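You operate a simulated robot arm through the tools that you are given. There is no shell and no other tool. Be economical: measure what you need, move in short steps, check, and stop when the job is done.

Carry out the task below with a simulated robot arm. There is one attempt and no reset: what you move stays moved.

TASK
Riddle the chips out of the tiles in the beige sieve.
Fine: draw the riddle cradle out, sieve on its bed, shake till no chips show, sieve back by the grit bins.

Only the result counts: the job must be done as asked and must still hold three seconds after the hand-in. Knocking over, shifting, dropping, spilling or breaking anything else fails it.

THE ROBOT
A 6-joint arm with a two-finger parallel gripper, fixed in place. Base frame: the origin is at the foot of the arm, x ahead of it, y to its left, z up. Readings come in m, degrees, newtons and seconds.
With the tool pointing down near the work surface it reaches from about 0.26 to 0.74 m from the base axis. Its first joint turns from -66.0 to 66.0 degrees. Payload 2.45 kg.
The TCP is the grasp point between the finger pads, 0.024 m short of the fingertips. In the tool frame z runs along the fingers and y along their closing line. Largest opening 0.068 m; finger width 0.017, thickness 0.01; the body of the gripper, 0.04 by 0.07 m, starts 0.041 m behind the TCP.
Orientation is told as [roll, pitch, yaw] about the base's x, y, z axes, in that order, counted from this pose: with the fingers straight down and closing along the base's y, the tool's x points along the base's -x, its y along +y and its z along -z.

THE INTERFACE
- The arm moves only by the tool arm_command. Its arguments are lists of equal length, an entry for each row: "dp": the shift along the base's x, y, z in units of 200 mm (1.0 is 200 mm), a list of three; "delta_rot": the turn, a rotation vector about the base's x, y, z in units of 180 degrees (1.0 is 180 degrees), a list of three; "fingers": the closure, from 0 (fully open) to 1 (shut). In form: {"dp": [[tx, ty, tz], ...], "delta_rot": [[rx, ry, rz], ...], "fingers": [fingers, ...]}. A call has 1 to 8 rows; each row is the pose to reach, as a shift and turn from the pose commanded when the call began. A call with a number of a shift or a turn outside -1 to 1 is refused whole. A row lasts 0.2 s, in which the tool goes at most 0.05 m and 8.6 degrees; a call with a longer step from one row to the next is refused whole, and so is a gripper value outside its range. A pose out of reach is approached as far as the arm can. The call stops where the force on the tool passes 60 N (or 10 N more than at its start, if that is more) or the arm is blocked; 0.2 s more then pass. Each finger travels about 0.108 m/s and halts on what it meets, pressing with about 32 N; the grip force reading is that of the motor and also rises with nothing between the fingers. The clock runs only during rows and for 0.2 s after the last one: add rows that repeat a pose to give the fingers time. The reply holds the time, the measured pose of the TCP, the force on the tool along the base axes, the opening and the grip force, in the units named above and with some noise, and new pictures: "pictures" is both (left out), scene, wrist or none.
- Cameras (640 x 400 px; columns grow to the right, rows downward): "scene" is fixed at [0.1689, 0.4303, 1.4539]; the picture's right is [-0.58, -0.82, 0.00], its down [-0.58, 0.41, -0.70] and it looks along [0.57, -0.41, -0.71] (base axes); focal length 372 px, centre (320, 200). "wrist" rides on the gripper at [-0.032, 0, -0.039] in the tool frame; the picture's right is [0.00, -1.00, 0.00], its down [0.97, 0.00, -0.24] and it looks along [0.24, 0.00, 0.97] (tool axes); focal length 218 px, centre (320, 200). There is no depth. A picture from a camera that has moved, and an enlarged one, comes with that camera's place and axes in the base frame and with its lens. The place of the scene camera against the robot may be out by one fixed shift of up to 0.012 m in any direction.
- close_up(camera, box): a new picture of the part [left, top, right, bottom] of that camera's present view, enlarged. The clock stands still meanwhile.
- job_done(): hands the job in; it is judged then, once.

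Go step by step. Nothing tells you positions but the pictures and the camera data: compare them with the known pose of the tool, close in by small moves and look again before you grip or let go. The budget is 120 turns and 150 pictures, counting those below and the enlarged ones. Unless the task says otherwise, let go and move clear before handing in, and close with one line.

The tools are called after "Request:" by a JSON object that holds its "op" and its "data". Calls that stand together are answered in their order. arm_command: Moves the arm, as the interface text tells. Its arguments: {"type":"object","properties":{"dp":{"type":"array"},"delta_rot":{"type":"array"},"fingers":{"type":"array"},"pictures":{"type":"string","enum":["both","scene","wrist","none"]}},"required":["dp","delta_rot","fingers"]} The other tools are called the same way: close_up (camera, box) takes an enlarged picture of a part of a camera's view; job_done () hands the job in.

At the start:

```text
time: 0.0
eef_pos: [0.4349, 0.0261, 1.0583]
tool_rot: [-0.1, 0.1, 0.0]
contact_force: [0.0, 0.6, 0.9]
finger_gap: 0.0679
finger_force: 0.1
```

scene: 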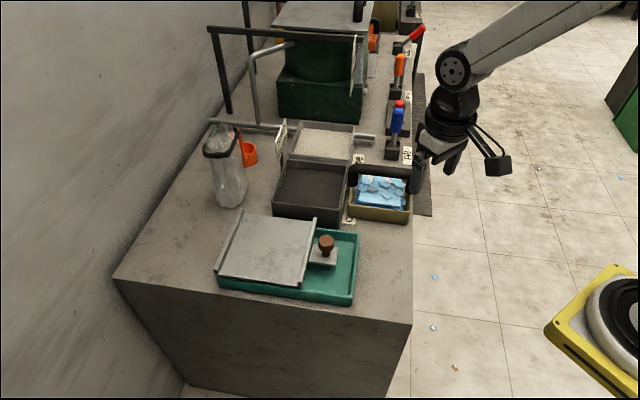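
wrist: 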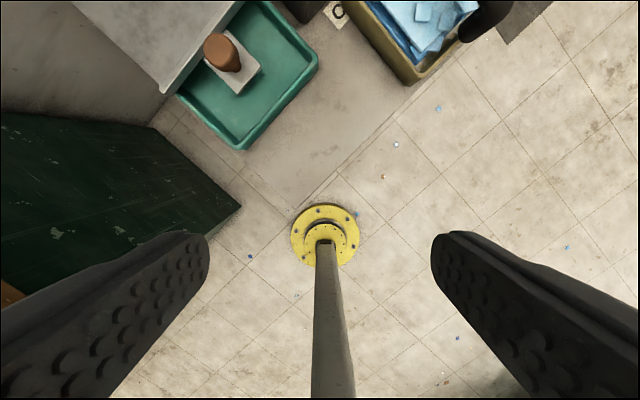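

I see a bench with a teal tray (with a grey lid and a small brown-knobbed block), grit bins, and a beige/olive box with blue tiles. I'll enlarge the views to identify the sieve and the riddle cradle.

Request:
{"op": "close_up", "data": {"camera": "scene", "box": [200, 100, 440, 320]}}

Request:
{"op": "close_up", "data": {"camera": "scene", "box": [200, 0, 440, 160]}}

Request:
{"op": "close_up", "data": {"camera": "scene", "box": [320, 140, 440, 230]}}

```text
1.82 times, centred on (320, 210) of scene
camera zoom: at [0.1689, 0.4303, 1.4539], right [-0.58, -0.82, 0.0], down [-0.58, 0.41, -0.7], along [0.57, -0.41, -0.71], focal length 677 px, centre (320, 182)
```

zoom: 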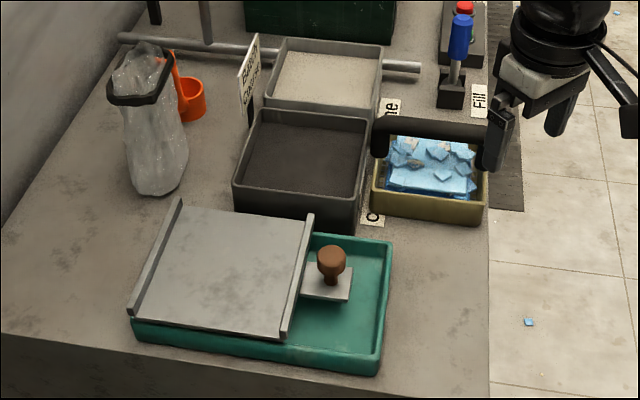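

```text
2.50 times, centred on (320, 80) of scene
camera zoom: at [0.1689, 0.4303, 1.4539], right [-0.58, -0.82, 0.0], down [-0.58, 0.41, -0.7], along [0.57, -0.41, -0.71], focal length 930 px, centre (320, 500)
```

zoom: 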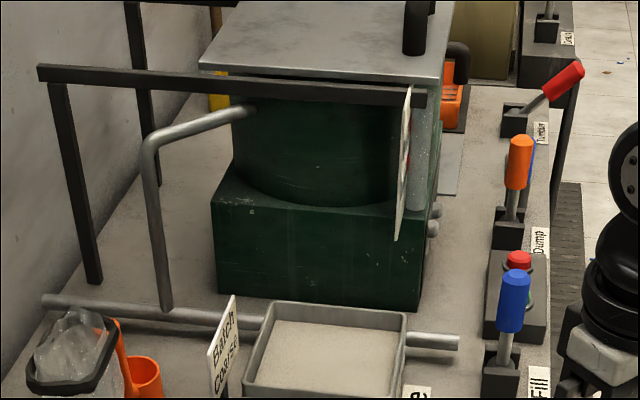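

```text
4.44 times, centred on (380, 185) of scene
camera zoom: at [0.1689, 0.4303, 1.4539], right [-0.58, -0.82, 0.0], down [-0.58, 0.41, -0.7], along [0.57, -0.41, -0.71], focal length 1654 px, centre (53, 267)
```

zoom: 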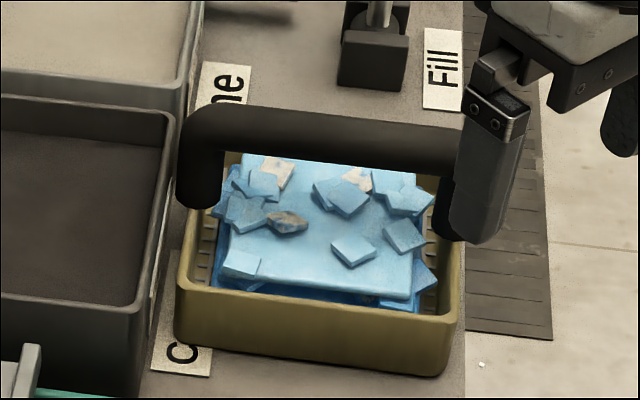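

The bench runs diagonally (about 45°) in the base frame. The grey railed plate with the brown knob on the teal tray is probably the cradle, and the olive-beige box with the black bail is the sieve. I'll move the wrist camera over the tray to look closer.

Request:
{"op": "arm_command", "data": {"dp": [[0.2, 0.1, 0], [0.4, 0.2, 0], [0.6, 0.3, 0], [0.75, 0.4, 0], [0.75, 0.45, 0]], "delta_rot": [[0, 0, 0], [0, 0, 0], [0, 0, 0], [0, 0, 0], [0, 0, 0]], "fingers": [0, 0, 0, 0, 0]}}

```text
time: 1.2
eef_pos: [0.5857, 0.1158, 1.0585]
tool_rot: [0.0, 0.0, 0.0]
contact_force: [-0.2, -0.1, 0.3]
finger_gap: 0.068
finger_force: 0.1
camera wrist: at [0.6186, 0.116, 1.099], right [0.0, -1.0, 0.0], down [-0.97, 0.0, 0.24], along [-0.24, 0.0, -0.97], focal length 218 px, centre (320, 200)
```

scene: 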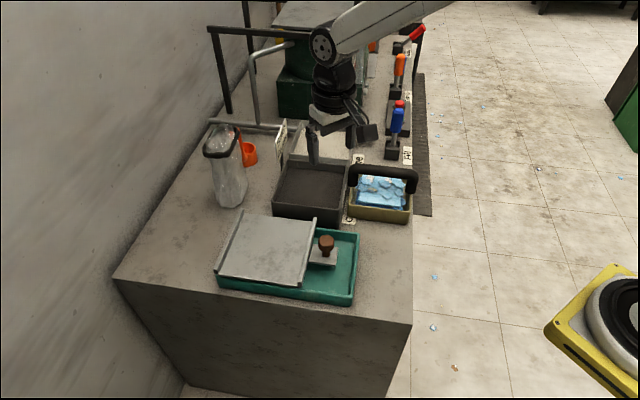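
wrist: 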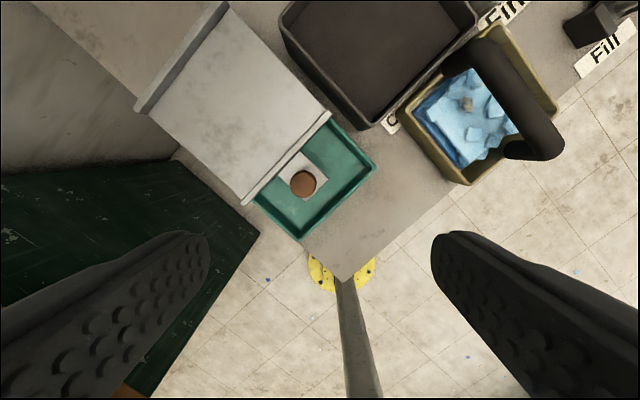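

The knob sits near (0.57, 0.14), top about z 0.82, in front of the grey railed plate. I'll zoom in to see how the plate, tab and tray connect.

Request:
{"op": "close_up", "data": {"camera": "scene", "box": [210, 200, 370, 310]}}

Request:
{"op": "close_up", "data": {"camera": "wrist", "box": [120, 0, 400, 250]}}

Request:
{"op": "close_up", "data": {"camera": "wrist", "box": [380, 10, 600, 200]}}

```text
3.64 times, centred on (290, 255) of scene
camera zoom: at [0.1689, 0.4303, 1.4539], right [-0.58, -0.82, 0.0], down [-0.58, 0.41, -0.7], along [0.57, -0.41, -0.71], focal length 1353 px, centre (429, 0)
```

zoom: 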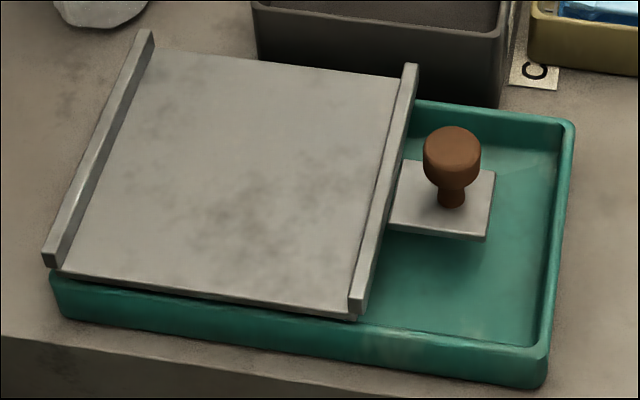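

```text
1.60 times, centred on (260, 125) of wrist
camera zoom: at [0.6186, 0.116, 1.099], right [0.0, -1.0, 0.0], down [-0.97, 0.0, 0.24], along [-0.24, 0.0, -0.97], focal length 349 px, centre (416, 320)
```

zoom: 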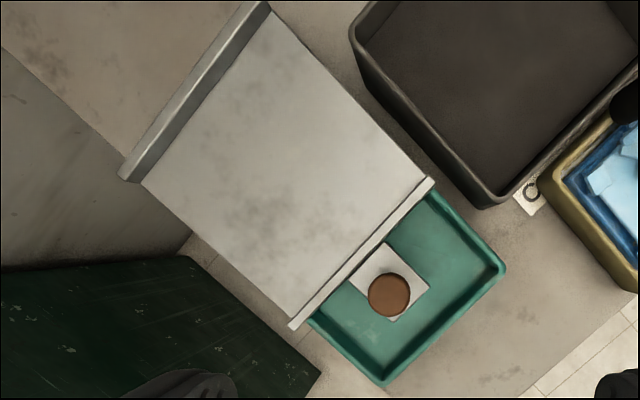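

```text
2.11 times, centred on (490, 105) of wrist
camera zoom: at [0.6186, 0.116, 1.099], right [0.0, -1.0, 0.0], down [-0.97, 0.0, 0.24], along [-0.24, 0.0, -0.97], focal length 460 px, centre (-38, 400)
```

zoom: 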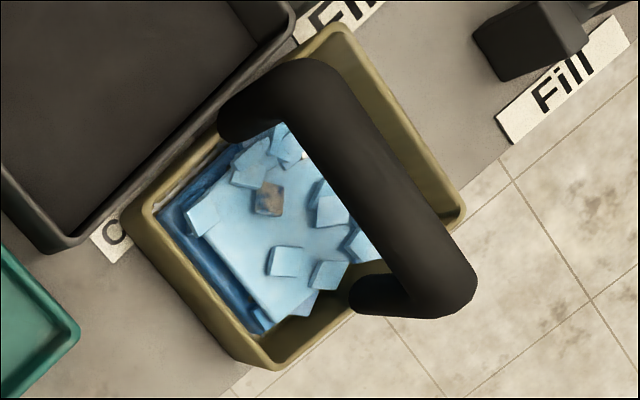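

The grey plate, railed front and back, carries the brown knob on a tab and sits on the teal tray, so it is the cradle and draws toward the bench front (-x,-y). I'll turn the gripper 45° so the fingers close along the bench's long axis, and go above the knob.

Request:
{"op": "arm_command", "data": {"dp": [[-0.01, 0.02, -0.1], [-0.02, 0.04, -0.2], [-0.03, 0.06, -0.3], [-0.05, 0.08, -0.4], [-0.06, 0.1, -0.5], [-0.068, 0.11, -0.6], [-0.068, 0.11, -0.6]], "delta_rot": [[0, 0, 0.042], [0, 0, 0.084], [0, 0, 0.126], [0, 0, 0.168], [0, 0, 0.21], [0, 0, 0.25], [0, 0, 0.25]], "fingers": [0, 0, 0, 0, 0, 0, 0]}}

```text
time: 2.8
eef_pos: [0.5717, 0.1378, 0.9392]
tool_rot: [0.0, 0.1, 45.1]
contact_force: [0.2, 0.7, 0.4]
finger_gap: 0.0678
finger_force: 0.2
camera wrist: at [0.595, 0.1601, 0.98], right [0.71, -0.71, 0.0], down [-0.69, -0.69, 0.24], along [-0.17, -0.17, -0.97], focal length 218 px, centre (320, 200)
```

scene: 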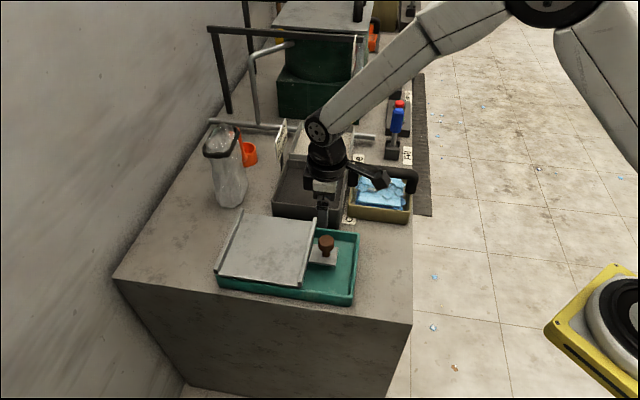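
wrist: 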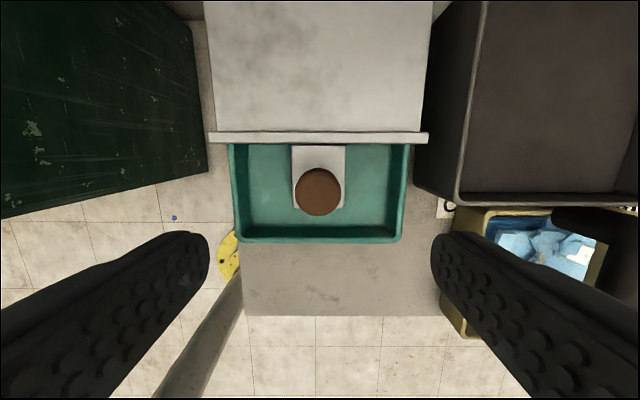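

The view is aligned and the knob lies right under the TCP, about 35 mm wide. I'll go down part way and look.

Request:
{"op": "arm_command", "data": {"dp": [[0, 0, -0.2], [0, 0, -0.4], [0, 0, -0.55], [0, 0, -0.55]], "delta_rot": [[0, 0, 0], [0, 0, 0], [0, 0, 0], [0, 0, 0]], "fingers": [0, 0, 0, 0]}}

Request:
{"op": "close_up", "data": {"camera": "scene", "box": [260, 180, 400, 300]}}

```text
time: 3.8
eef_pos: [0.571, 0.1409, 0.8269]
tool_rot: [0.0, 0.0, 45.0]
contact_force: [0.9, 0.8, 0.3]
finger_gap: 0.0678
finger_force: 0.1
camera wrist: at [0.5952, 0.1622, 0.8677], right [0.71, -0.71, 0.0], down [-0.69, -0.69, 0.24], along [-0.17, -0.17, -0.97], focal length 218 px, centre (320, 200)
```

scene: 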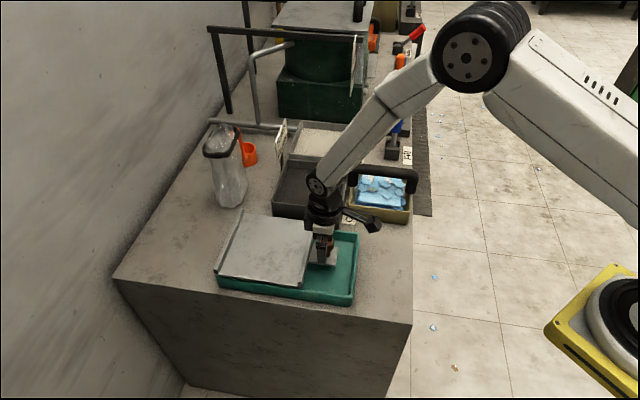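
wrist: 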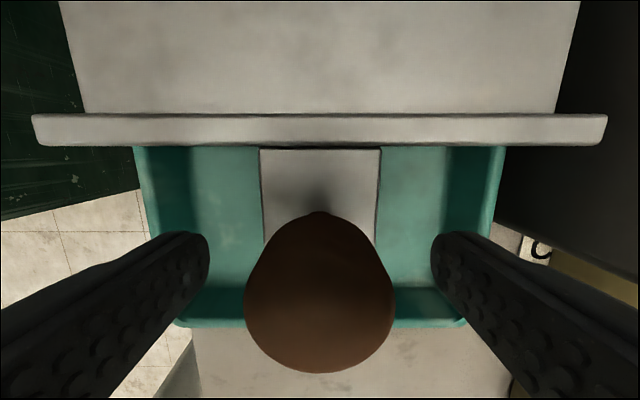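

```text
3.33 times, centred on (330, 240) of scene
camera zoom: at [0.1689, 0.4303, 1.4539], right [-0.58, -0.82, 0.0], down [-0.58, 0.41, -0.7], along [0.57, -0.41, -0.71], focal length 1240 px, centre (287, 67)
```

zoom: 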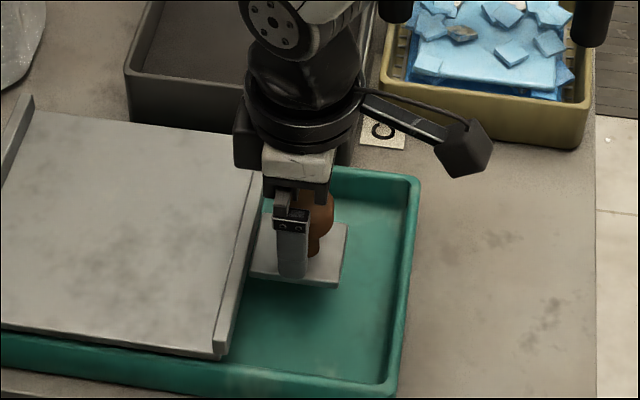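

The knob is centred between the fingers and just slightly ahead. I'll go down 18 mm, nudge forward, and close.

Request:
{"op": "arm_command", "data": {"dp": [[-0.01, -0.02, -0.05], [-0.01, -0.02, -0.09], [-0.01, -0.02, -0.09], [-0.01, -0.02, -0.09], [-0.01, -0.02, -0.09], [-0.01, -0.02, -0.09]], "delta_rot": [[0, 0, 0], [0, 0, 0], [0, 0, 0], [0, 0, 0], [0, 0, 0], [0, 0, 0]], "fingers": [0, 0, 0.5, 1, 1, 1]}}

```text
time: 5.2
eef_pos: [0.5673, 0.1362, 0.8089]
tool_rot: [0.1, 0.2, 45.2]
contact_force: [-18.9, 20.8, 4.1]
finger_gap: 0.0332
finger_force: 45.0
camera wrist: at [0.5915, 0.1584, 0.8497], right [0.71, -0.71, 0.0], down [-0.68, -0.69, 0.24], along [-0.17, -0.17, -0.97], focal length 218 px, centre (320, 200)
```

scene: 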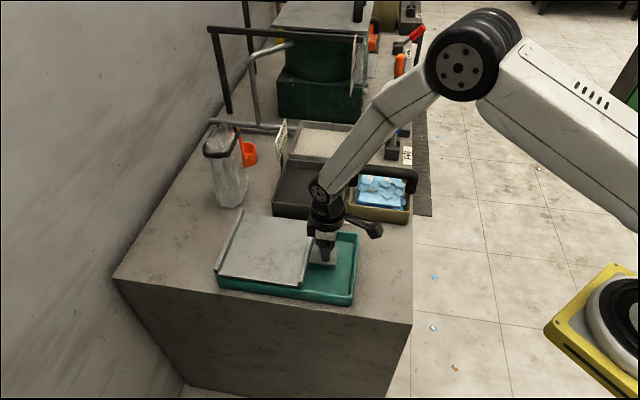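
wrist: 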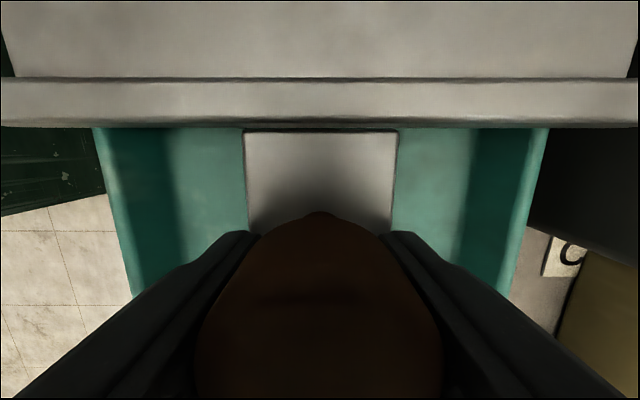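

The knob is gripped (33 mm) with some sideways load. I'll ease that off and pull 30 mm toward the front.

Request:
{"op": "arm_command", "data": {"dp": [[-0.01, 0.01, 0], [-0.045, -0.025, 0], [-0.08, -0.06, 0], [-0.116, -0.096, 0], [-0.116, -0.096, 0]], "delta_rot": [[0, 0, 0], [0, 0, 0], [0, 0, 0], [0, 0, 0], [0, 0, 0]], "fingers": [1, 1, 1, 1, 1]}}

```text
time: 6.4
eef_pos: [0.5447, 0.1142, 0.8093]
tool_rot: [0.0, 0.0, 44.9]
contact_force: [-2.0, -0.1, -19.3]
finger_gap: 0.0331
finger_force: 45.1
camera wrist: at [0.5696, 0.1366, 0.8499], right [0.71, -0.71, 0.0], down [-0.69, -0.69, 0.24], along [-0.17, -0.17, -0.97], focal length 218 px, centre (320, 200)
```

scene: 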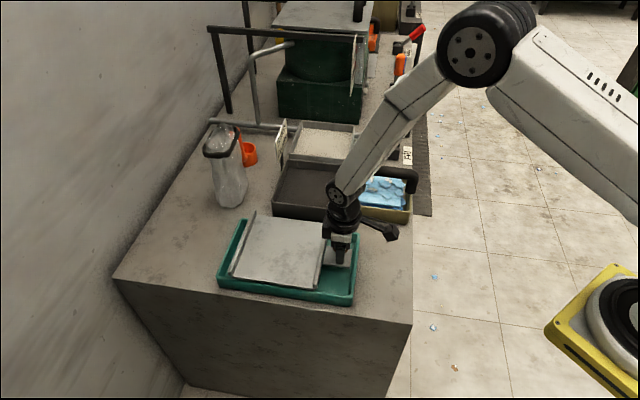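
wrist: 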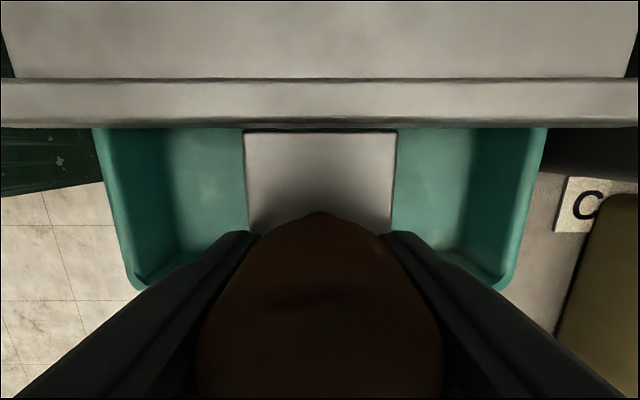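

The plate slides over the tray and the tray stays put. I'll continue in small steps, watching the force.

Request:
{"op": "arm_command", "data": {"dp": [[-0.035, -0.035, 0.003], [-0.07, -0.07, 0.003], [-0.1, -0.1, 0.003], [-0.1, -0.1, 0.003]], "delta_rot": [[0, 0, 0], [0, 0, 0], [0, 0, 0], [0, 0, 0]], "fingers": [1, 1, 1, 1]}}

```text
time: 7.4
eef_pos: [0.5257, 0.0938, 0.8098]
tool_rot: [0.0, 0.0, 44.9]
contact_force: [9.5, -9.2, -34.6]
finger_gap: 0.0334
finger_force: 44.6
camera wrist: at [0.5491, 0.1162, 0.8511], right [0.71, -0.71, 0.0], down [-0.69, -0.69, 0.24], along [-0.17, -0.17, -0.97], focal length 218 px, centre (320, 200)
```

scene: 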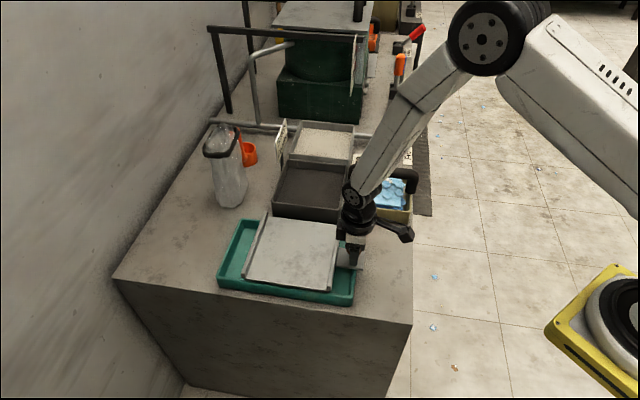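
wrist: 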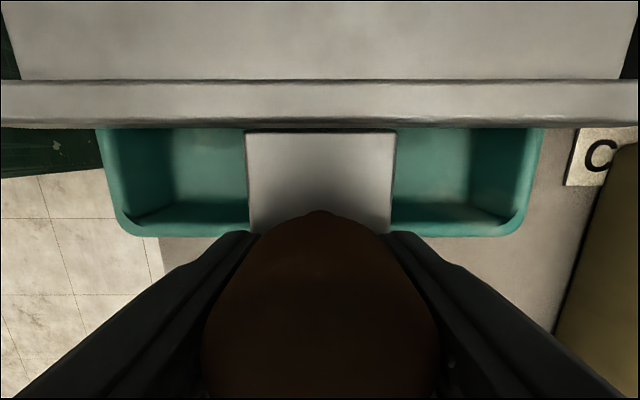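

Still sliding freely, and the tab clears the tray's front wall. I'll ease the vertical and side loads and pull on.

Request:
{"op": "arm_command", "data": {"dp": [[-0.03, -0.035, -0.005], [-0.06, -0.065, -0.008], [-0.095, -0.1, -0.008], [-0.095, -0.1, -0.008]], "delta_rot": [[0, 0, 0], [0, 0, 0], [0, 0, 0], [0, 0, 0]], "fingers": [1, 1, 1, 1]}}

```text
time: 8.4
eef_pos: [0.5077, 0.0768, 0.8095]
tool_rot: [-0.1, -0.1, 45.0]
contact_force: [-4.6, 3.9, 14.5]
finger_gap: 0.0332
finger_force: 45.2
camera wrist: at [0.5312, 0.0985, 0.8513], right [0.71, -0.71, 0.0], down [-0.69, -0.69, 0.24], along [-0.17, -0.17, -0.97], focal length 218 px, centre (320, 200)
```

scene: 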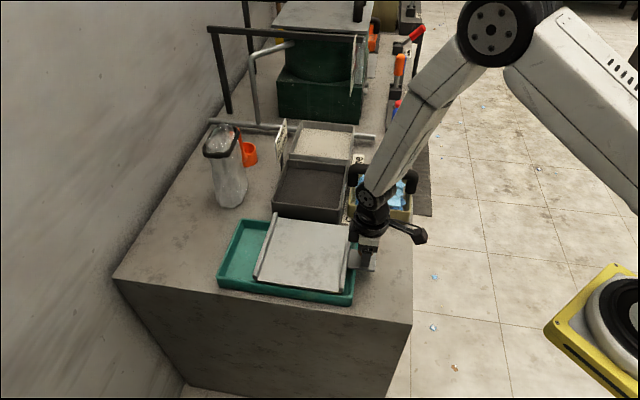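
wrist: 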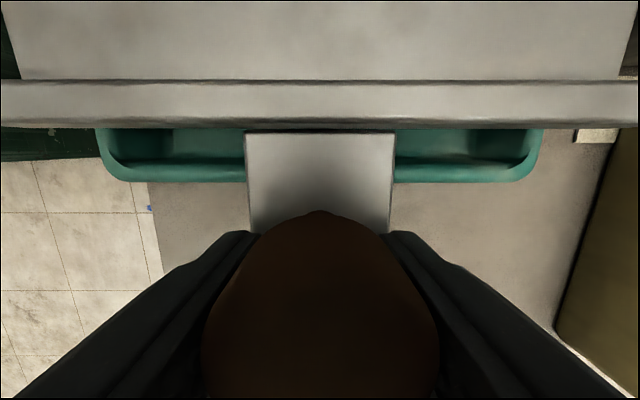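

About 85 mm drawn so far, with no stop felt yet. I'll pull another 20 mm.

Request:
{"op": "arm_command", "data": {"dp": [[-0.03, -0.03, 0.002], [-0.06, -0.06, 0.003], [-0.08, -0.08, 0.003], [-0.08, -0.08, 0.003]], "delta_rot": [[0, 0, 0], [0, 0, 0], [0, 0, 0], [0, 0, 0]], "fingers": [1, 1, 1, 1]}}

```text
time: 9.4
eef_pos: [0.4936, 0.062, 0.8097]
tool_rot: [-0.2, -0.3, 45.2]
contact_force: [10.6, 37.6, 0.5]
finger_gap: 0.0333
finger_force: 44.8
camera wrist: at [0.5165, 0.0838, 0.8512], right [0.71, -0.7, 0.0], down [-0.69, -0.69, 0.24], along [-0.16, -0.17, -0.97], focal length 218 px, centre (320, 200)
```

scene: 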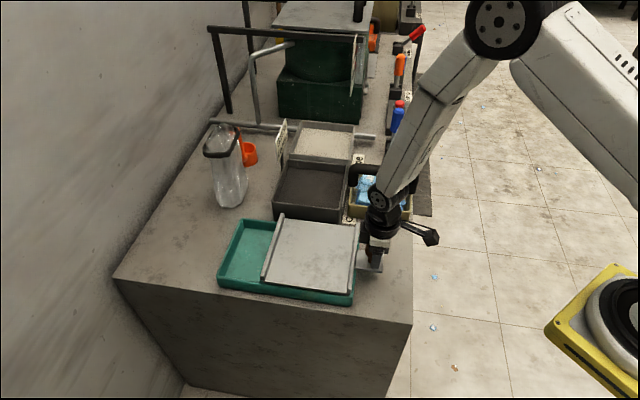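
wrist: 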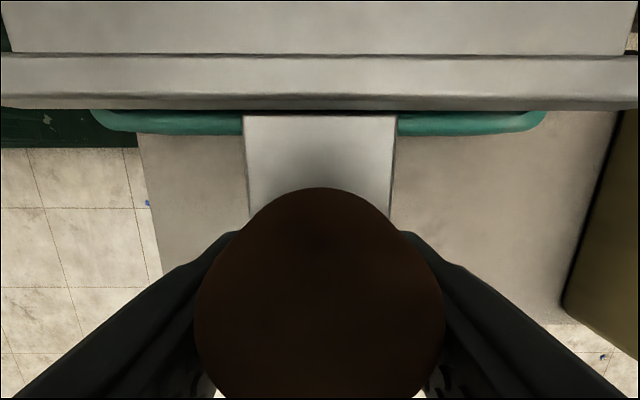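

The cradle hit its end stop: the force rose and the knob slipped slightly in the fingers, and the tray hasn't shifted. I'll release and rise.

Request:
{"op": "arm_command", "data": {"dp": [[0.015, 0.015, 0], [0.015, 0.015, 0], [0.015, 0.015, 0], [0.015, 0.015, 0.2], [0.015, 0.015, 0.4], [0.015, 0.015, 0.6], [0.015, 0.015, 0.8], [0.015, 0.015, 0.8]], "delta_rot": [[0, 0, 0], [0, 0, 0], [0, 0, 0], [0, 0, 0], [0, 0, 0], [0, 0, 0], [0, 0, 0], [0, 0, 0]], "fingers": [0.9, 0.3, 0, 0, 0, 0, 0, 0]}}

```text
time: 11.2
eef_pos: [0.4928, 0.0616, 0.9731]
tool_rot: [-0.1, 0.0, 45.1]
contact_force: [0.2, 0.6, -0.4]
finger_gap: 0.0682
finger_force: 0.1
camera wrist: at [0.516, 0.0847, 1.0138], right [0.71, -0.71, 0.0], down [-0.69, -0.69, 0.24], along [-0.17, -0.17, -0.97], focal length 218 px, centre (320, 200)
```

scene: 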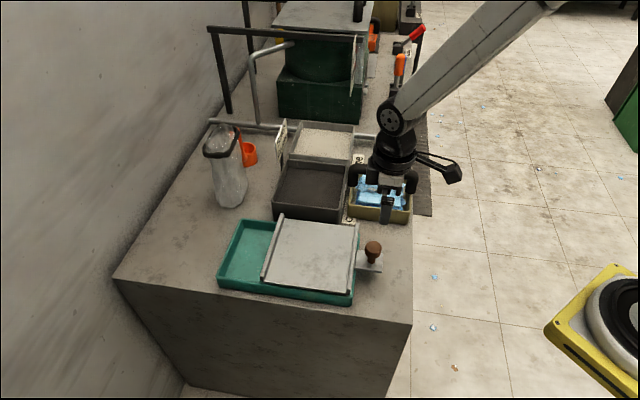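
wrist: 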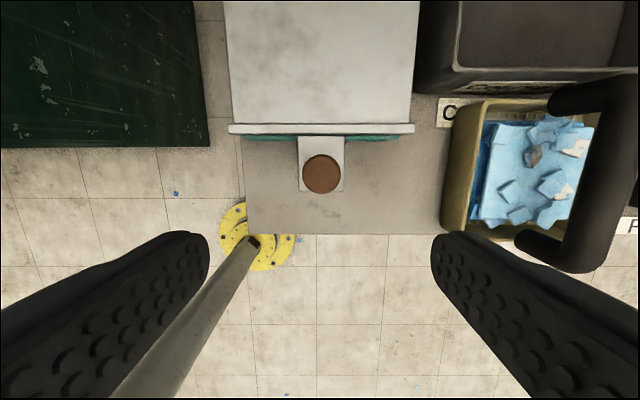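

The cradle is fully drawn, with the knob now out past the tray front. Next I'll go over the sieve to look at its bail from above.

Request:
{"op": "arm_command", "data": {"dp": [[0.1, -0.14, 0.14], [0.22, -0.28, 0.28], [0.34, -0.44, 0.28], [0.46, -0.6, 0.28], [0.58, -0.72, 0.28], [0.58, -0.72, 0.28]], "delta_rot": [[0, 0, 0], [0, 0, 0], [0, 0, 0], [0, 0, 0], [0, 0, 0], [0, 0, 0]], "fingers": [0, 0, 0, 0, 0, 0]}}

Request:
{"op": "close_up", "data": {"camera": "scene", "box": [200, 130, 440, 310]}}

```text
time: 12.6
eef_pos: [0.6109, -0.0824, 1.0257]
tool_rot: [0.0, 0.0, 45.0]
contact_force: [-0.3, 1.7, 0.5]
finger_gap: 0.0681
finger_force: 0.2
camera wrist: at [0.6347, -0.0608, 1.0662], right [0.71, -0.71, 0.0], down [-0.69, -0.69, 0.24], along [-0.17, -0.17, -0.97], focal length 218 px, centre (320, 200)
```

scene: 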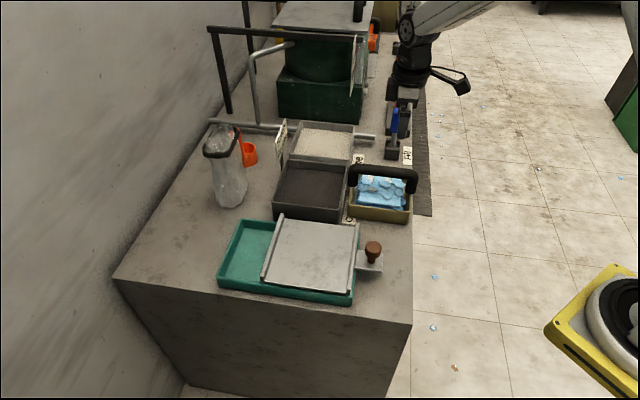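
wrist: 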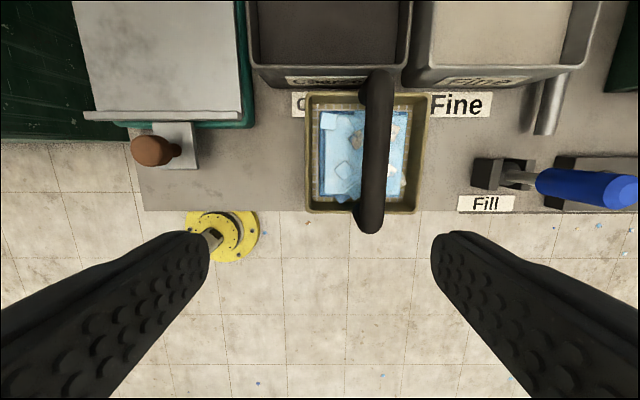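

```text
2.22 times, centred on (320, 220) of scene
camera zoom: at [0.1689, 0.4303, 1.4539], right [-0.58, -0.82, 0.0], down [-0.58, 0.41, -0.7], along [0.57, -0.41, -0.71], focal length 827 px, centre (320, 156)
```

zoom: 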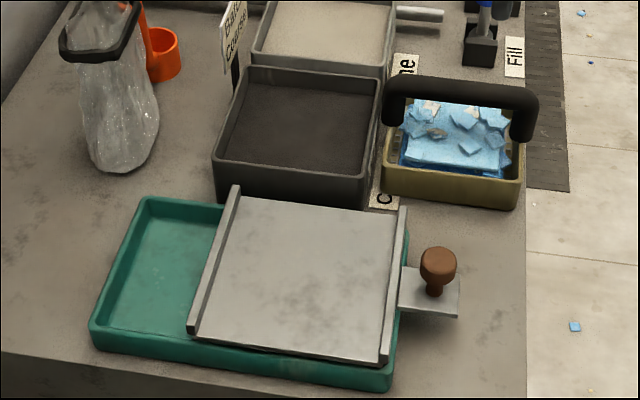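

The bar of the bail runs along the bench's depth, centred near (0.670, -0.110) at z about 0.82, and the sieve is about 0.155 m square. I'll go above the bar and check.

Request:
{"op": "arm_command", "data": {"dp": [[0.1, -0.05, -0.1], [0.2, -0.09, -0.25], [0.297, -0.14, -0.4], [0.297, -0.14, -0.55], [0.297, -0.14, -0.63], [0.297, -0.14, -0.63]], "delta_rot": [[0, 0, 0], [0, 0, 0], [0, 0, 0], [0, 0, 0], [0, 0, 0], [0, 0, 0]], "fingers": [0, 0, 0, 0, 0, 0]}}

```text
time: 14.0
eef_pos: [0.6701, -0.1099, 0.9011]
tool_rot: [0.1, -0.1, 45.1]
contact_force: [0.3, -0.4, -0.5]
finger_gap: 0.0679
finger_force: 0.1
camera wrist: at [0.6932, -0.0875, 0.9419], right [0.71, -0.71, 0.0], down [-0.69, -0.69, 0.24], along [-0.17, -0.17, -0.97], focal length 218 px, centre (320, 200)
```

scene: 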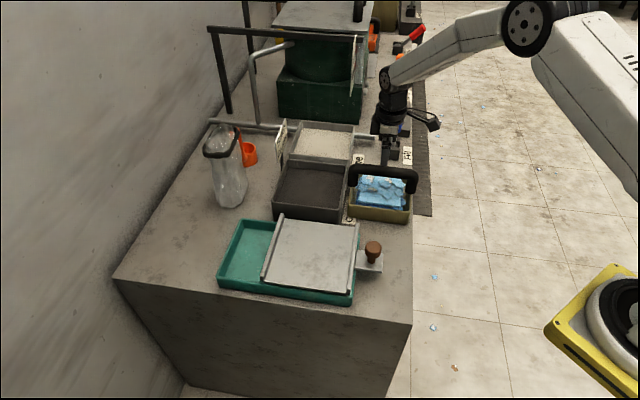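
wrist: 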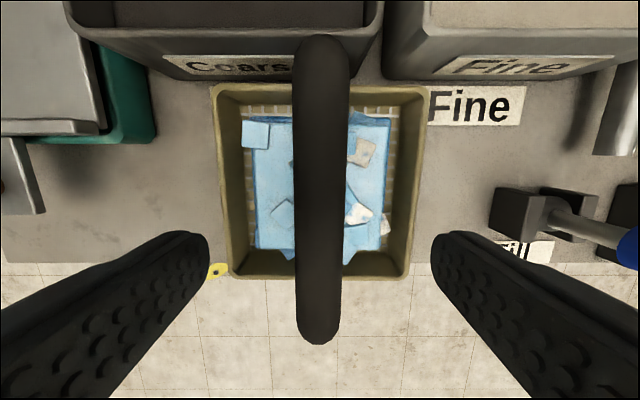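

Well centred. I'll go down with the fingers either side of the bar, shifting 4 mm toward the front.

Request:
{"op": "arm_command", "data": {"dp": [[-0.015, -0.015, -0.2], [-0.015, -0.015, -0.36], [-0.015, -0.015, -0.4], [-0.015, -0.015, -0.4]], "delta_rot": [[0, 0, 0], [0, 0, 0], [0, 0, 0], [0, 0, 0]], "fingers": [0, 0, 0, 0]}}

Request:
{"op": "close_up", "data": {"camera": "scene", "box": [320, 120, 440, 230]}}

```text
time: 15.0
eef_pos: [0.6672, -0.1133, 0.8208]
tool_rot: [0.0, 0.0, 45.0]
contact_force: [0.1, -0.2, 0.0]
finger_gap: 0.068
finger_force: 0.0
camera wrist: at [0.6912, -0.0913, 0.8603], right [0.71, -0.71, 0.0], down [-0.69, -0.69, 0.24], along [-0.17, -0.17, -0.97], focal length 218 px, centre (320, 200)
```

scene: 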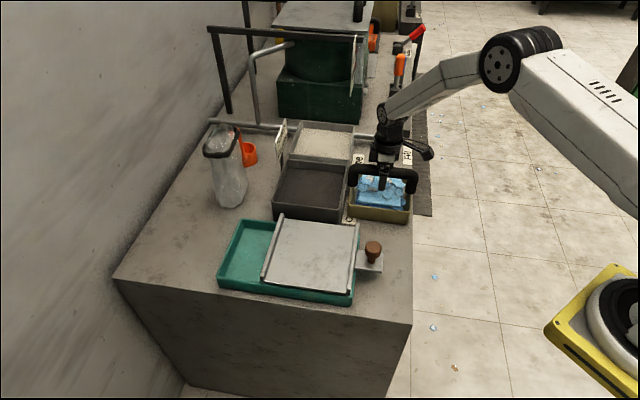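
wrist: 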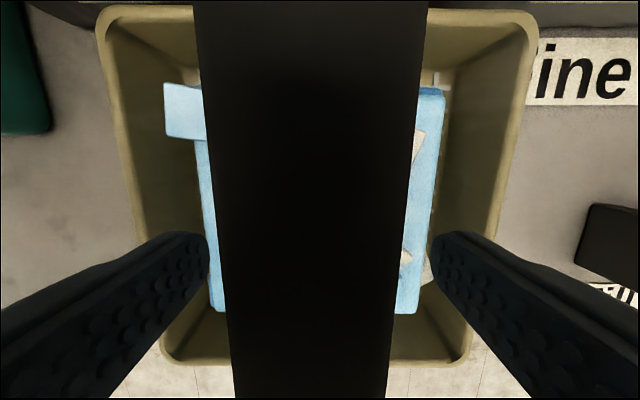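

```text
3.64 times, centred on (380, 175) of scene
camera zoom: at [0.1689, 0.4303, 1.4539], right [-0.58, -0.82, 0.0], down [-0.58, 0.41, -0.7], along [0.57, -0.41, -0.71], focal length 1353 px, centre (102, 291)
```

zoom: 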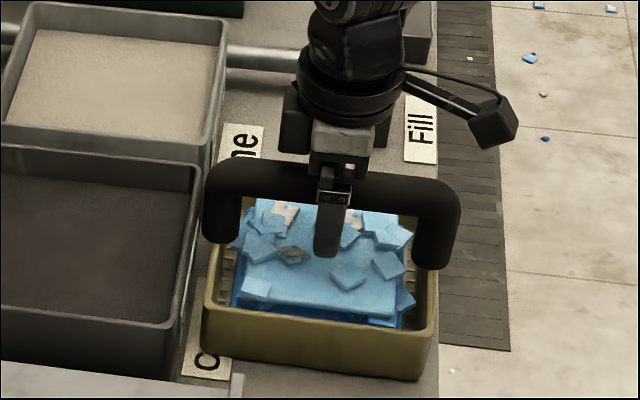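

The fingers straddle the bar and clear the tiles. Closing now.

Request:
{"op": "arm_command", "data": {"dp": [[0, 0, 0], [0, 0, 0], [0, 0, 0], [0, 0, 0]], "delta_rot": [[0, 0, 0], [0, 0, 0], [0, 0, 0], [0, 0, 0]], "fingers": [0.5, 1, 1, 1], "pictures": "none"}}

```text
time: 16.0
eef_pos: [0.6667, -0.1142, 0.8201]
tool_rot: [-0.1, 0.0, 45.1]
contact_force: [-0.8, 0.2, -0.2]
finger_gap: 0.0275
finger_force: 32.3
```

The bar is gripped at 27.5 mm. I'll lift gently, first 30 mm, to check weight and tilt.

Request:
{"op": "arm_command", "data": {"dp": [[0, 0, 0.03], [0, 0, 0.08], [0, 0, 0.15], [0, 0, 0.15]], "delta_rot": [[0, 0, 0], [0, 0, 0], [0, 0, 0], [0, 0, 0]], "fingers": [1, 1, 1, 1]}}

Request:
{"op": "close_up", "data": {"camera": "scene", "box": [320, 120, 440, 230]}}

```text
time: 17.0
eef_pos: [0.6667, -0.1124, 0.8502]
tool_rot: [0.0, 0.0, 44.9]
contact_force: [-0.1, -0.1, -2.6]
finger_gap: 0.0271
finger_force: 31.7
camera wrist: at [0.6906, -0.0906, 0.8906], right [0.71, -0.71, 0.0], down [-0.69, -0.69, 0.24], along [-0.17, -0.17, -0.97], focal length 218 px, centre (320, 200)
```

scene: 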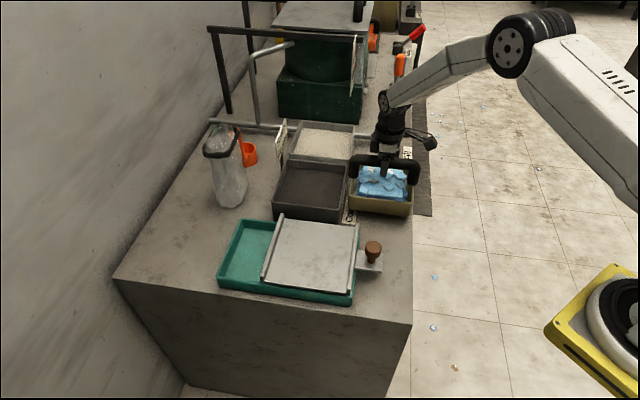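
wrist: 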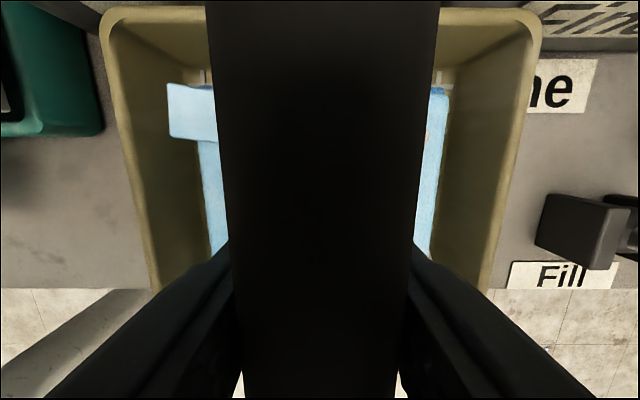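

```text
3.64 times, centred on (380, 175) of scene
camera zoom: at [0.169, 0.4303, 1.4539], right [-0.58, -0.82, 0.0], down [-0.58, 0.41, -0.7], along [0.57, -0.41, -0.71], focal length 1353 px, centre (102, 291)
```

zoom: 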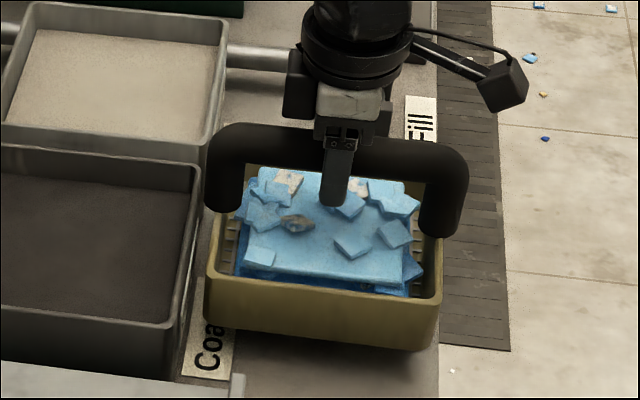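

The sieve hangs level and is light. I'll rise to clear everything and carry it slowly toward the bed, centred near (0.592, 0.158).

Request:
{"op": "arm_command", "data": {"dp": [[0, 0, 0.12], [0, 0, 0.27], [0, 0, 0.42], [0, 0, 0.55], [-0.03, 0.1, 0.6], [-0.07, 0.24, 0.6], [-0.11, 0.38, 0.6], [-0.14, 0.5, 0.6]], "delta_rot": [[0, 0, 0], [0, 0, 0], [0, 0, 0], [0, 0, 0], [0, 0, 0], [0, 0, 0], [0, 0, 0], [0, 0, 0]], "fingers": [1, 1, 1, 1, 1, 1, 1, 1], "pictures": "scene"}}

```text
time: 18.8
eef_pos: [0.6392, -0.0122, 0.9706]
tool_rot: [0.0, 0.0, 45.0]
contact_force: [0.1, 0.3, -3.4]
finger_gap: 0.0271
finger_force: 32.4
```

scene: 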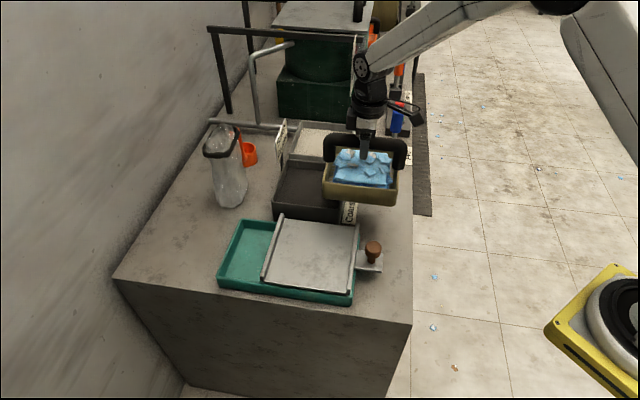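

It is carried level. I'll continue over the bed and down to about 35 mm above it.

Request:
{"op": "arm_command", "data": {"dp": [[-0.04, 0.14, 0], [-0.08, 0.29, 0], [-0.12, 0.44, 0], [-0.16, 0.59, 0], [-0.2, 0.73, 0], [-0.237, 0.85, -0.05], [-0.237, 0.85, -0.2], [-0.237, 0.85, -0.28]], "delta_rot": [[0, 0, 0], [0, 0, 0], [0, 0, 0], [0, 0, 0], [0, 0, 0], [0, 0, 0], [0, 0, 0], [0, 0, 0]], "fingers": [1, 1, 1, 1, 1, 1, 1, 1]}}

Request:
{"op": "close_up", "data": {"camera": "scene", "box": [210, 160, 400, 310]}}

```text
time: 20.6
eef_pos: [0.5896, 0.1567, 0.9142]
tool_rot: [0.1, 0.0, 45.0]
contact_force: [0.5, 0.1, -2.5]
finger_gap: 0.0274
finger_force: 31.8
camera wrist: at [0.6142, 0.1788, 0.9553], right [0.71, -0.71, 0.0], down [-0.69, -0.69, 0.24], along [-0.17, -0.17, -0.97], focal length 218 px, centre (320, 200)
```

scene: 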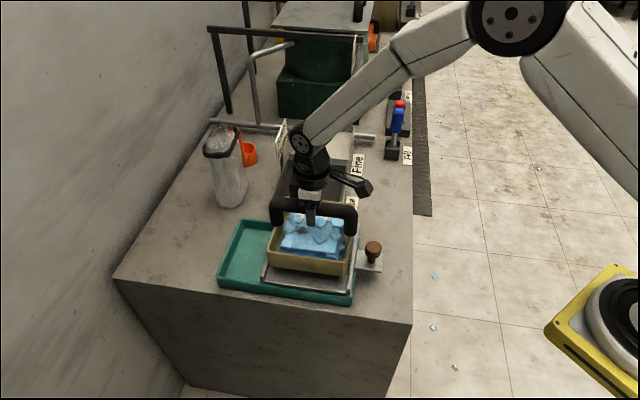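
wrist: 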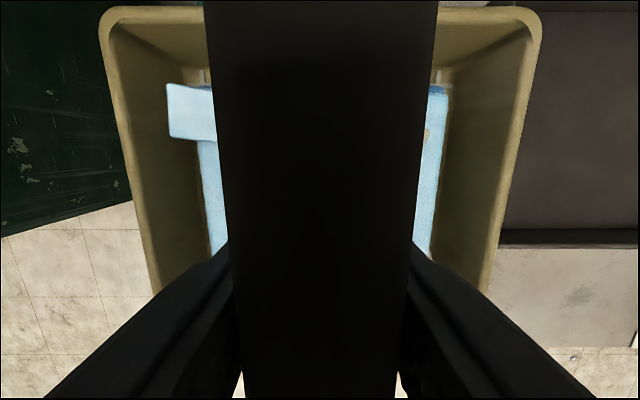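

```text
2.67 times, centred on (305, 235) of scene
camera zoom: at [0.169, 0.4304, 1.4539], right [-0.58, -0.82, 0.0], down [-0.58, 0.41, -0.7], along [0.57, -0.41, -0.71], focal length 992 px, centre (360, 107)
```

zoom: 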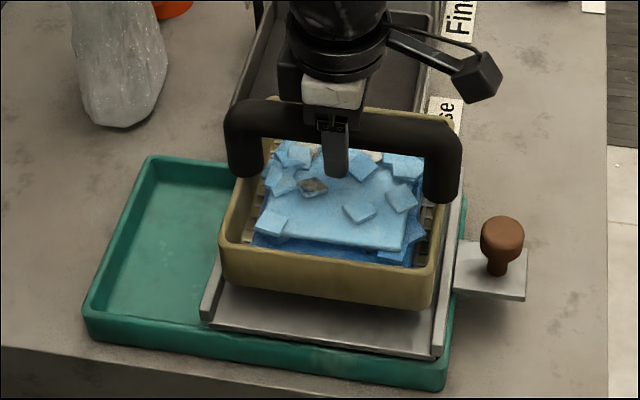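

It is nicely over the bed between the rails. I'll shift a couple of millimetres toward the wall and lower close to the bed.

Request:
{"op": "arm_command", "data": {"dp": [[0.01, 0.01, -0.06], [0.012, 0.012, -0.12], [0.012, 0.012, -0.14], [0.012, 0.012, -0.14]], "delta_rot": [[0, 0, 0], [0, 0, 0], [0, 0, 0], [0, 0, 0]], "fingers": [1, 1, 1, 1], "pictures": "none"}}

Request:
{"op": "close_up", "data": {"camera": "scene", "box": [210, 160, 400, 310]}}

```text
time: 21.6
eef_pos: [0.5957, 0.1597, 0.8856]
tool_rot: [0.0, 0.0, 45.0]
contact_force: [0.2, -0.2, -3.7]
finger_gap: 0.0273
finger_force: 32.3
```

```text
2.67 times, centred on (305, 235) of scene
camera zoom: at [0.169, 0.4304, 1.4539], right [-0.58, -0.82, 0.0], down [-0.58, 0.41, -0.7], along [0.57, -0.41, -0.71], focal length 992 px, centre (360, 107)
```

zoom: 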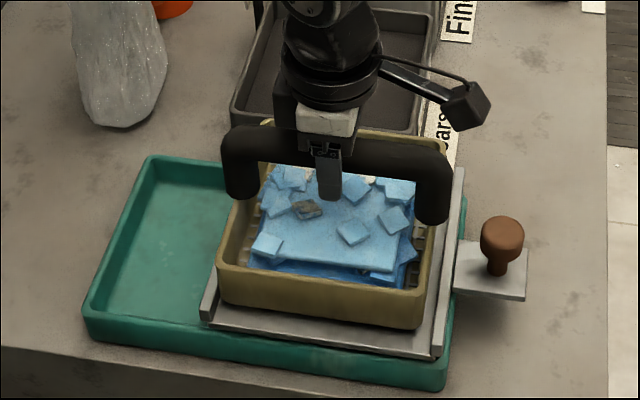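

Almost down; slightly too far to the wall side. I'll shift back 3 mm and lower to contact.

Request:
{"op": "arm_command", "data": {"dp": [[-0.012, -0.01, -0.01], [-0.012, -0.01, -0.02], [-0.012, -0.01, -0.03], [-0.012, -0.01, -0.03]], "delta_rot": [[0, 0, 0], [0, 0, 0], [0, 0, 0], [0, 0, 0]], "fingers": [1, 1, 1, 1], "pictures": "none"}}

Request:
{"op": "close_up", "data": {"camera": "scene", "box": [210, 160, 400, 310]}}

```text
time: 22.6
eef_pos: [0.5913, 0.1569, 0.8801]
tool_rot: [0.0, 0.0, 44.9]
contact_force: [0.3, -0.2, -3.2]
finger_gap: 0.0272
finger_force: 31.8
```

```text
2.67 times, centred on (305, 235) of scene
camera zoom: at [0.169, 0.4303, 1.4539], right [-0.58, -0.82, 0.0], down [-0.58, 0.41, -0.7], along [0.57, -0.41, -0.71], focal length 992 px, centre (360, 107)
```

zoom: 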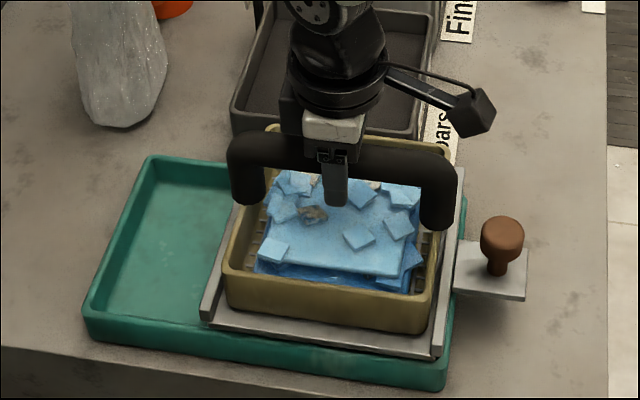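

Centred. I'll lower by further millimetres until contact shows.

Request:
{"op": "arm_command", "data": {"dp": [[0, 0, -0.01], [0, 0, -0.015], [0, 0, -0.02], [0, 0, -0.02]], "delta_rot": [[0, 0, 0], [0, 0, 0], [0, 0, 0], [0, 0, 0]], "fingers": [1, 1, 1, 1], "pictures": "none"}}

```text
time: 23.6
eef_pos: [0.5923, 0.1578, 0.8776]
tool_rot: [0.0, -0.2, 45.0]
contact_force: [-3.9, 3.7, 17.1]
finger_gap: 0.0272
finger_force: 32.3
```

Contact is made at 17 N. I'll release the bail and rise straight up.

Request:
{"op": "arm_command", "data": {"dp": [[0, 0, 0.008], [0, 0, 0.008], [0, 0, 0.008], [0, 0, 0.1], [0, 0, 0.25], [0, 0, 0.45], [0, 0, 0.65], [0, 0, 0.65]], "delta_rot": [[0, 0, 0], [0, 0, 0], [0, 0, 0], [0, 0, 0], [0, 0, 0], [0, 0, 0], [0, 0, 0], [0, 0, 0]], "fingers": [0.8, 0.3, 0, 0, 0, 0, 0, 0]}}

Request:
{"op": "close_up", "data": {"camera": "scene", "box": [210, 160, 400, 310]}}

```text
time: 25.4
eef_pos: [0.5907, 0.1594, 1.0079]
tool_rot: [-0.1, 0.0, 45.0]
contact_force: [-0.2, 1.1, -0.6]
finger_gap: 0.0682
finger_force: 0.1
camera wrist: at [0.614, 0.1811, 1.048], right [0.71, -0.71, 0.0], down [-0.69, -0.69, 0.24], along [-0.17, -0.17, -0.97], focal length 218 px, centre (320, 200)
```

scene: 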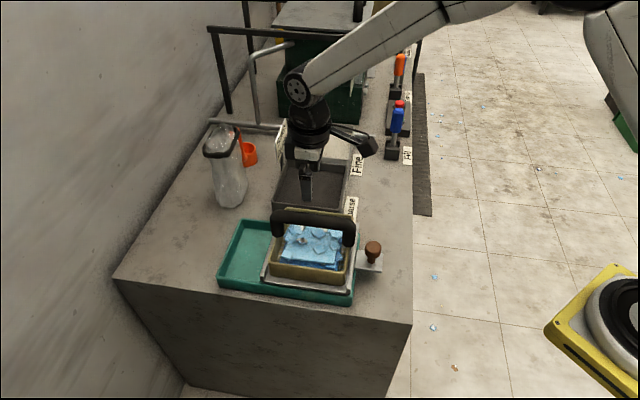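
wrist: 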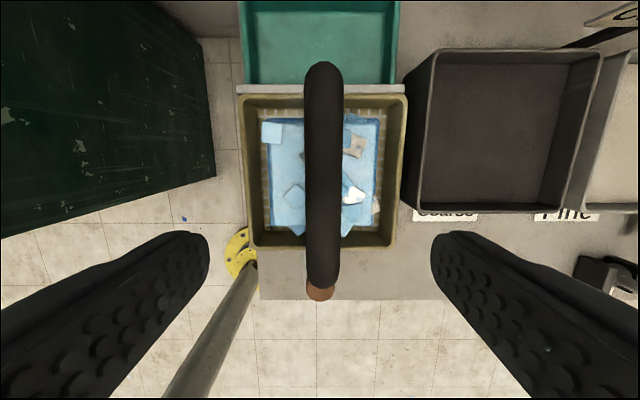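

```text
2.67 times, centred on (305, 235) of scene
camera zoom: at [0.1689, 0.4303, 1.4539], right [-0.58, -0.82, 0.0], down [-0.58, 0.41, -0.7], along [0.57, -0.41, -0.71], focal length 992 px, centre (360, 107)
```

zoom: 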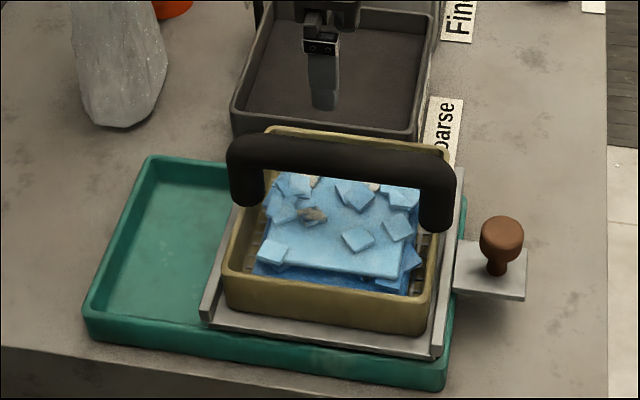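

The sieve sits squarely between the rails. Next is the knob. To keep the hand clear of the bail I'll lean the gripper about 20° toward the front and approach from above.

Request:
{"op": "arm_command", "data": {"dp": [[-0.1, -0.1, 0], [-0.2, -0.2, 0], [-0.31, -0.32, -0.05], [-0.4, -0.41, -0.15], [-0.47, -0.48, -0.3], [-0.45, -0.46, -0.45], [-0.45, -0.46, -0.45]], "delta_rot": [[0, 0, 0], [0.026, -0.026, 0], [0.052, -0.052, 0], [0.0786, -0.0786, 0], [0.0786, -0.0786, 0], [0.0786, -0.0786, 0], [0.0786, -0.0786, 0]], "fingers": [0, 0, 0, 0, 0, 0, 0]}}

Request:
{"op": "close_up", "data": {"camera": "scene", "box": [240, 140, 430, 290]}}

```text
time: 27.0
eef_pos: [0.5009, 0.0655, 0.9161]
tool_rot: [0.0, -19.9, 45.0]
contact_force: [0.0, -0.6, 0.2]
finger_gap: 0.0678
finger_force: 0.0
camera wrist: at [0.5139, 0.0759, 0.9656], right [0.71, -0.71, 0.0], down [-0.7, -0.7, -0.11], along [0.08, 0.07, -0.99], focal length 218 px, centre (320, 200)
```

scene: 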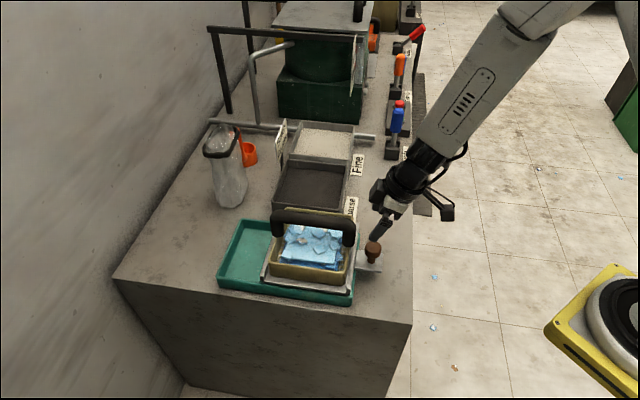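
wrist: 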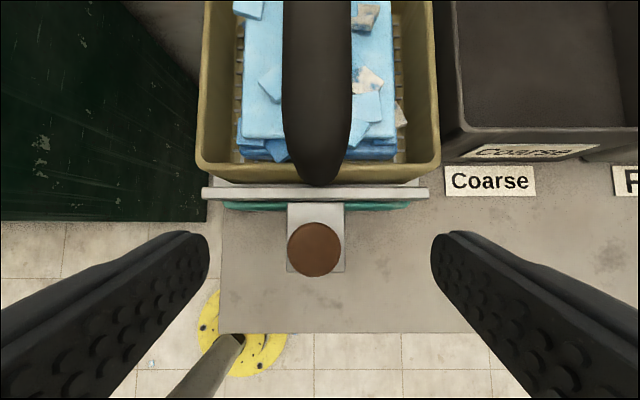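

```text
2.67 times, centred on (335, 215) of scene
camera zoom: at [0.1689, 0.4303, 1.4539], right [-0.58, -0.82, 0.0], down [-0.58, 0.41, -0.7], along [0.57, -0.41, -0.71], focal length 992 px, centre (280, 160)
```

zoom: 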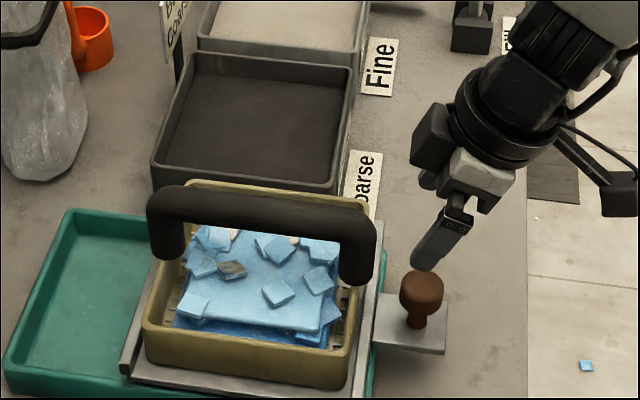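

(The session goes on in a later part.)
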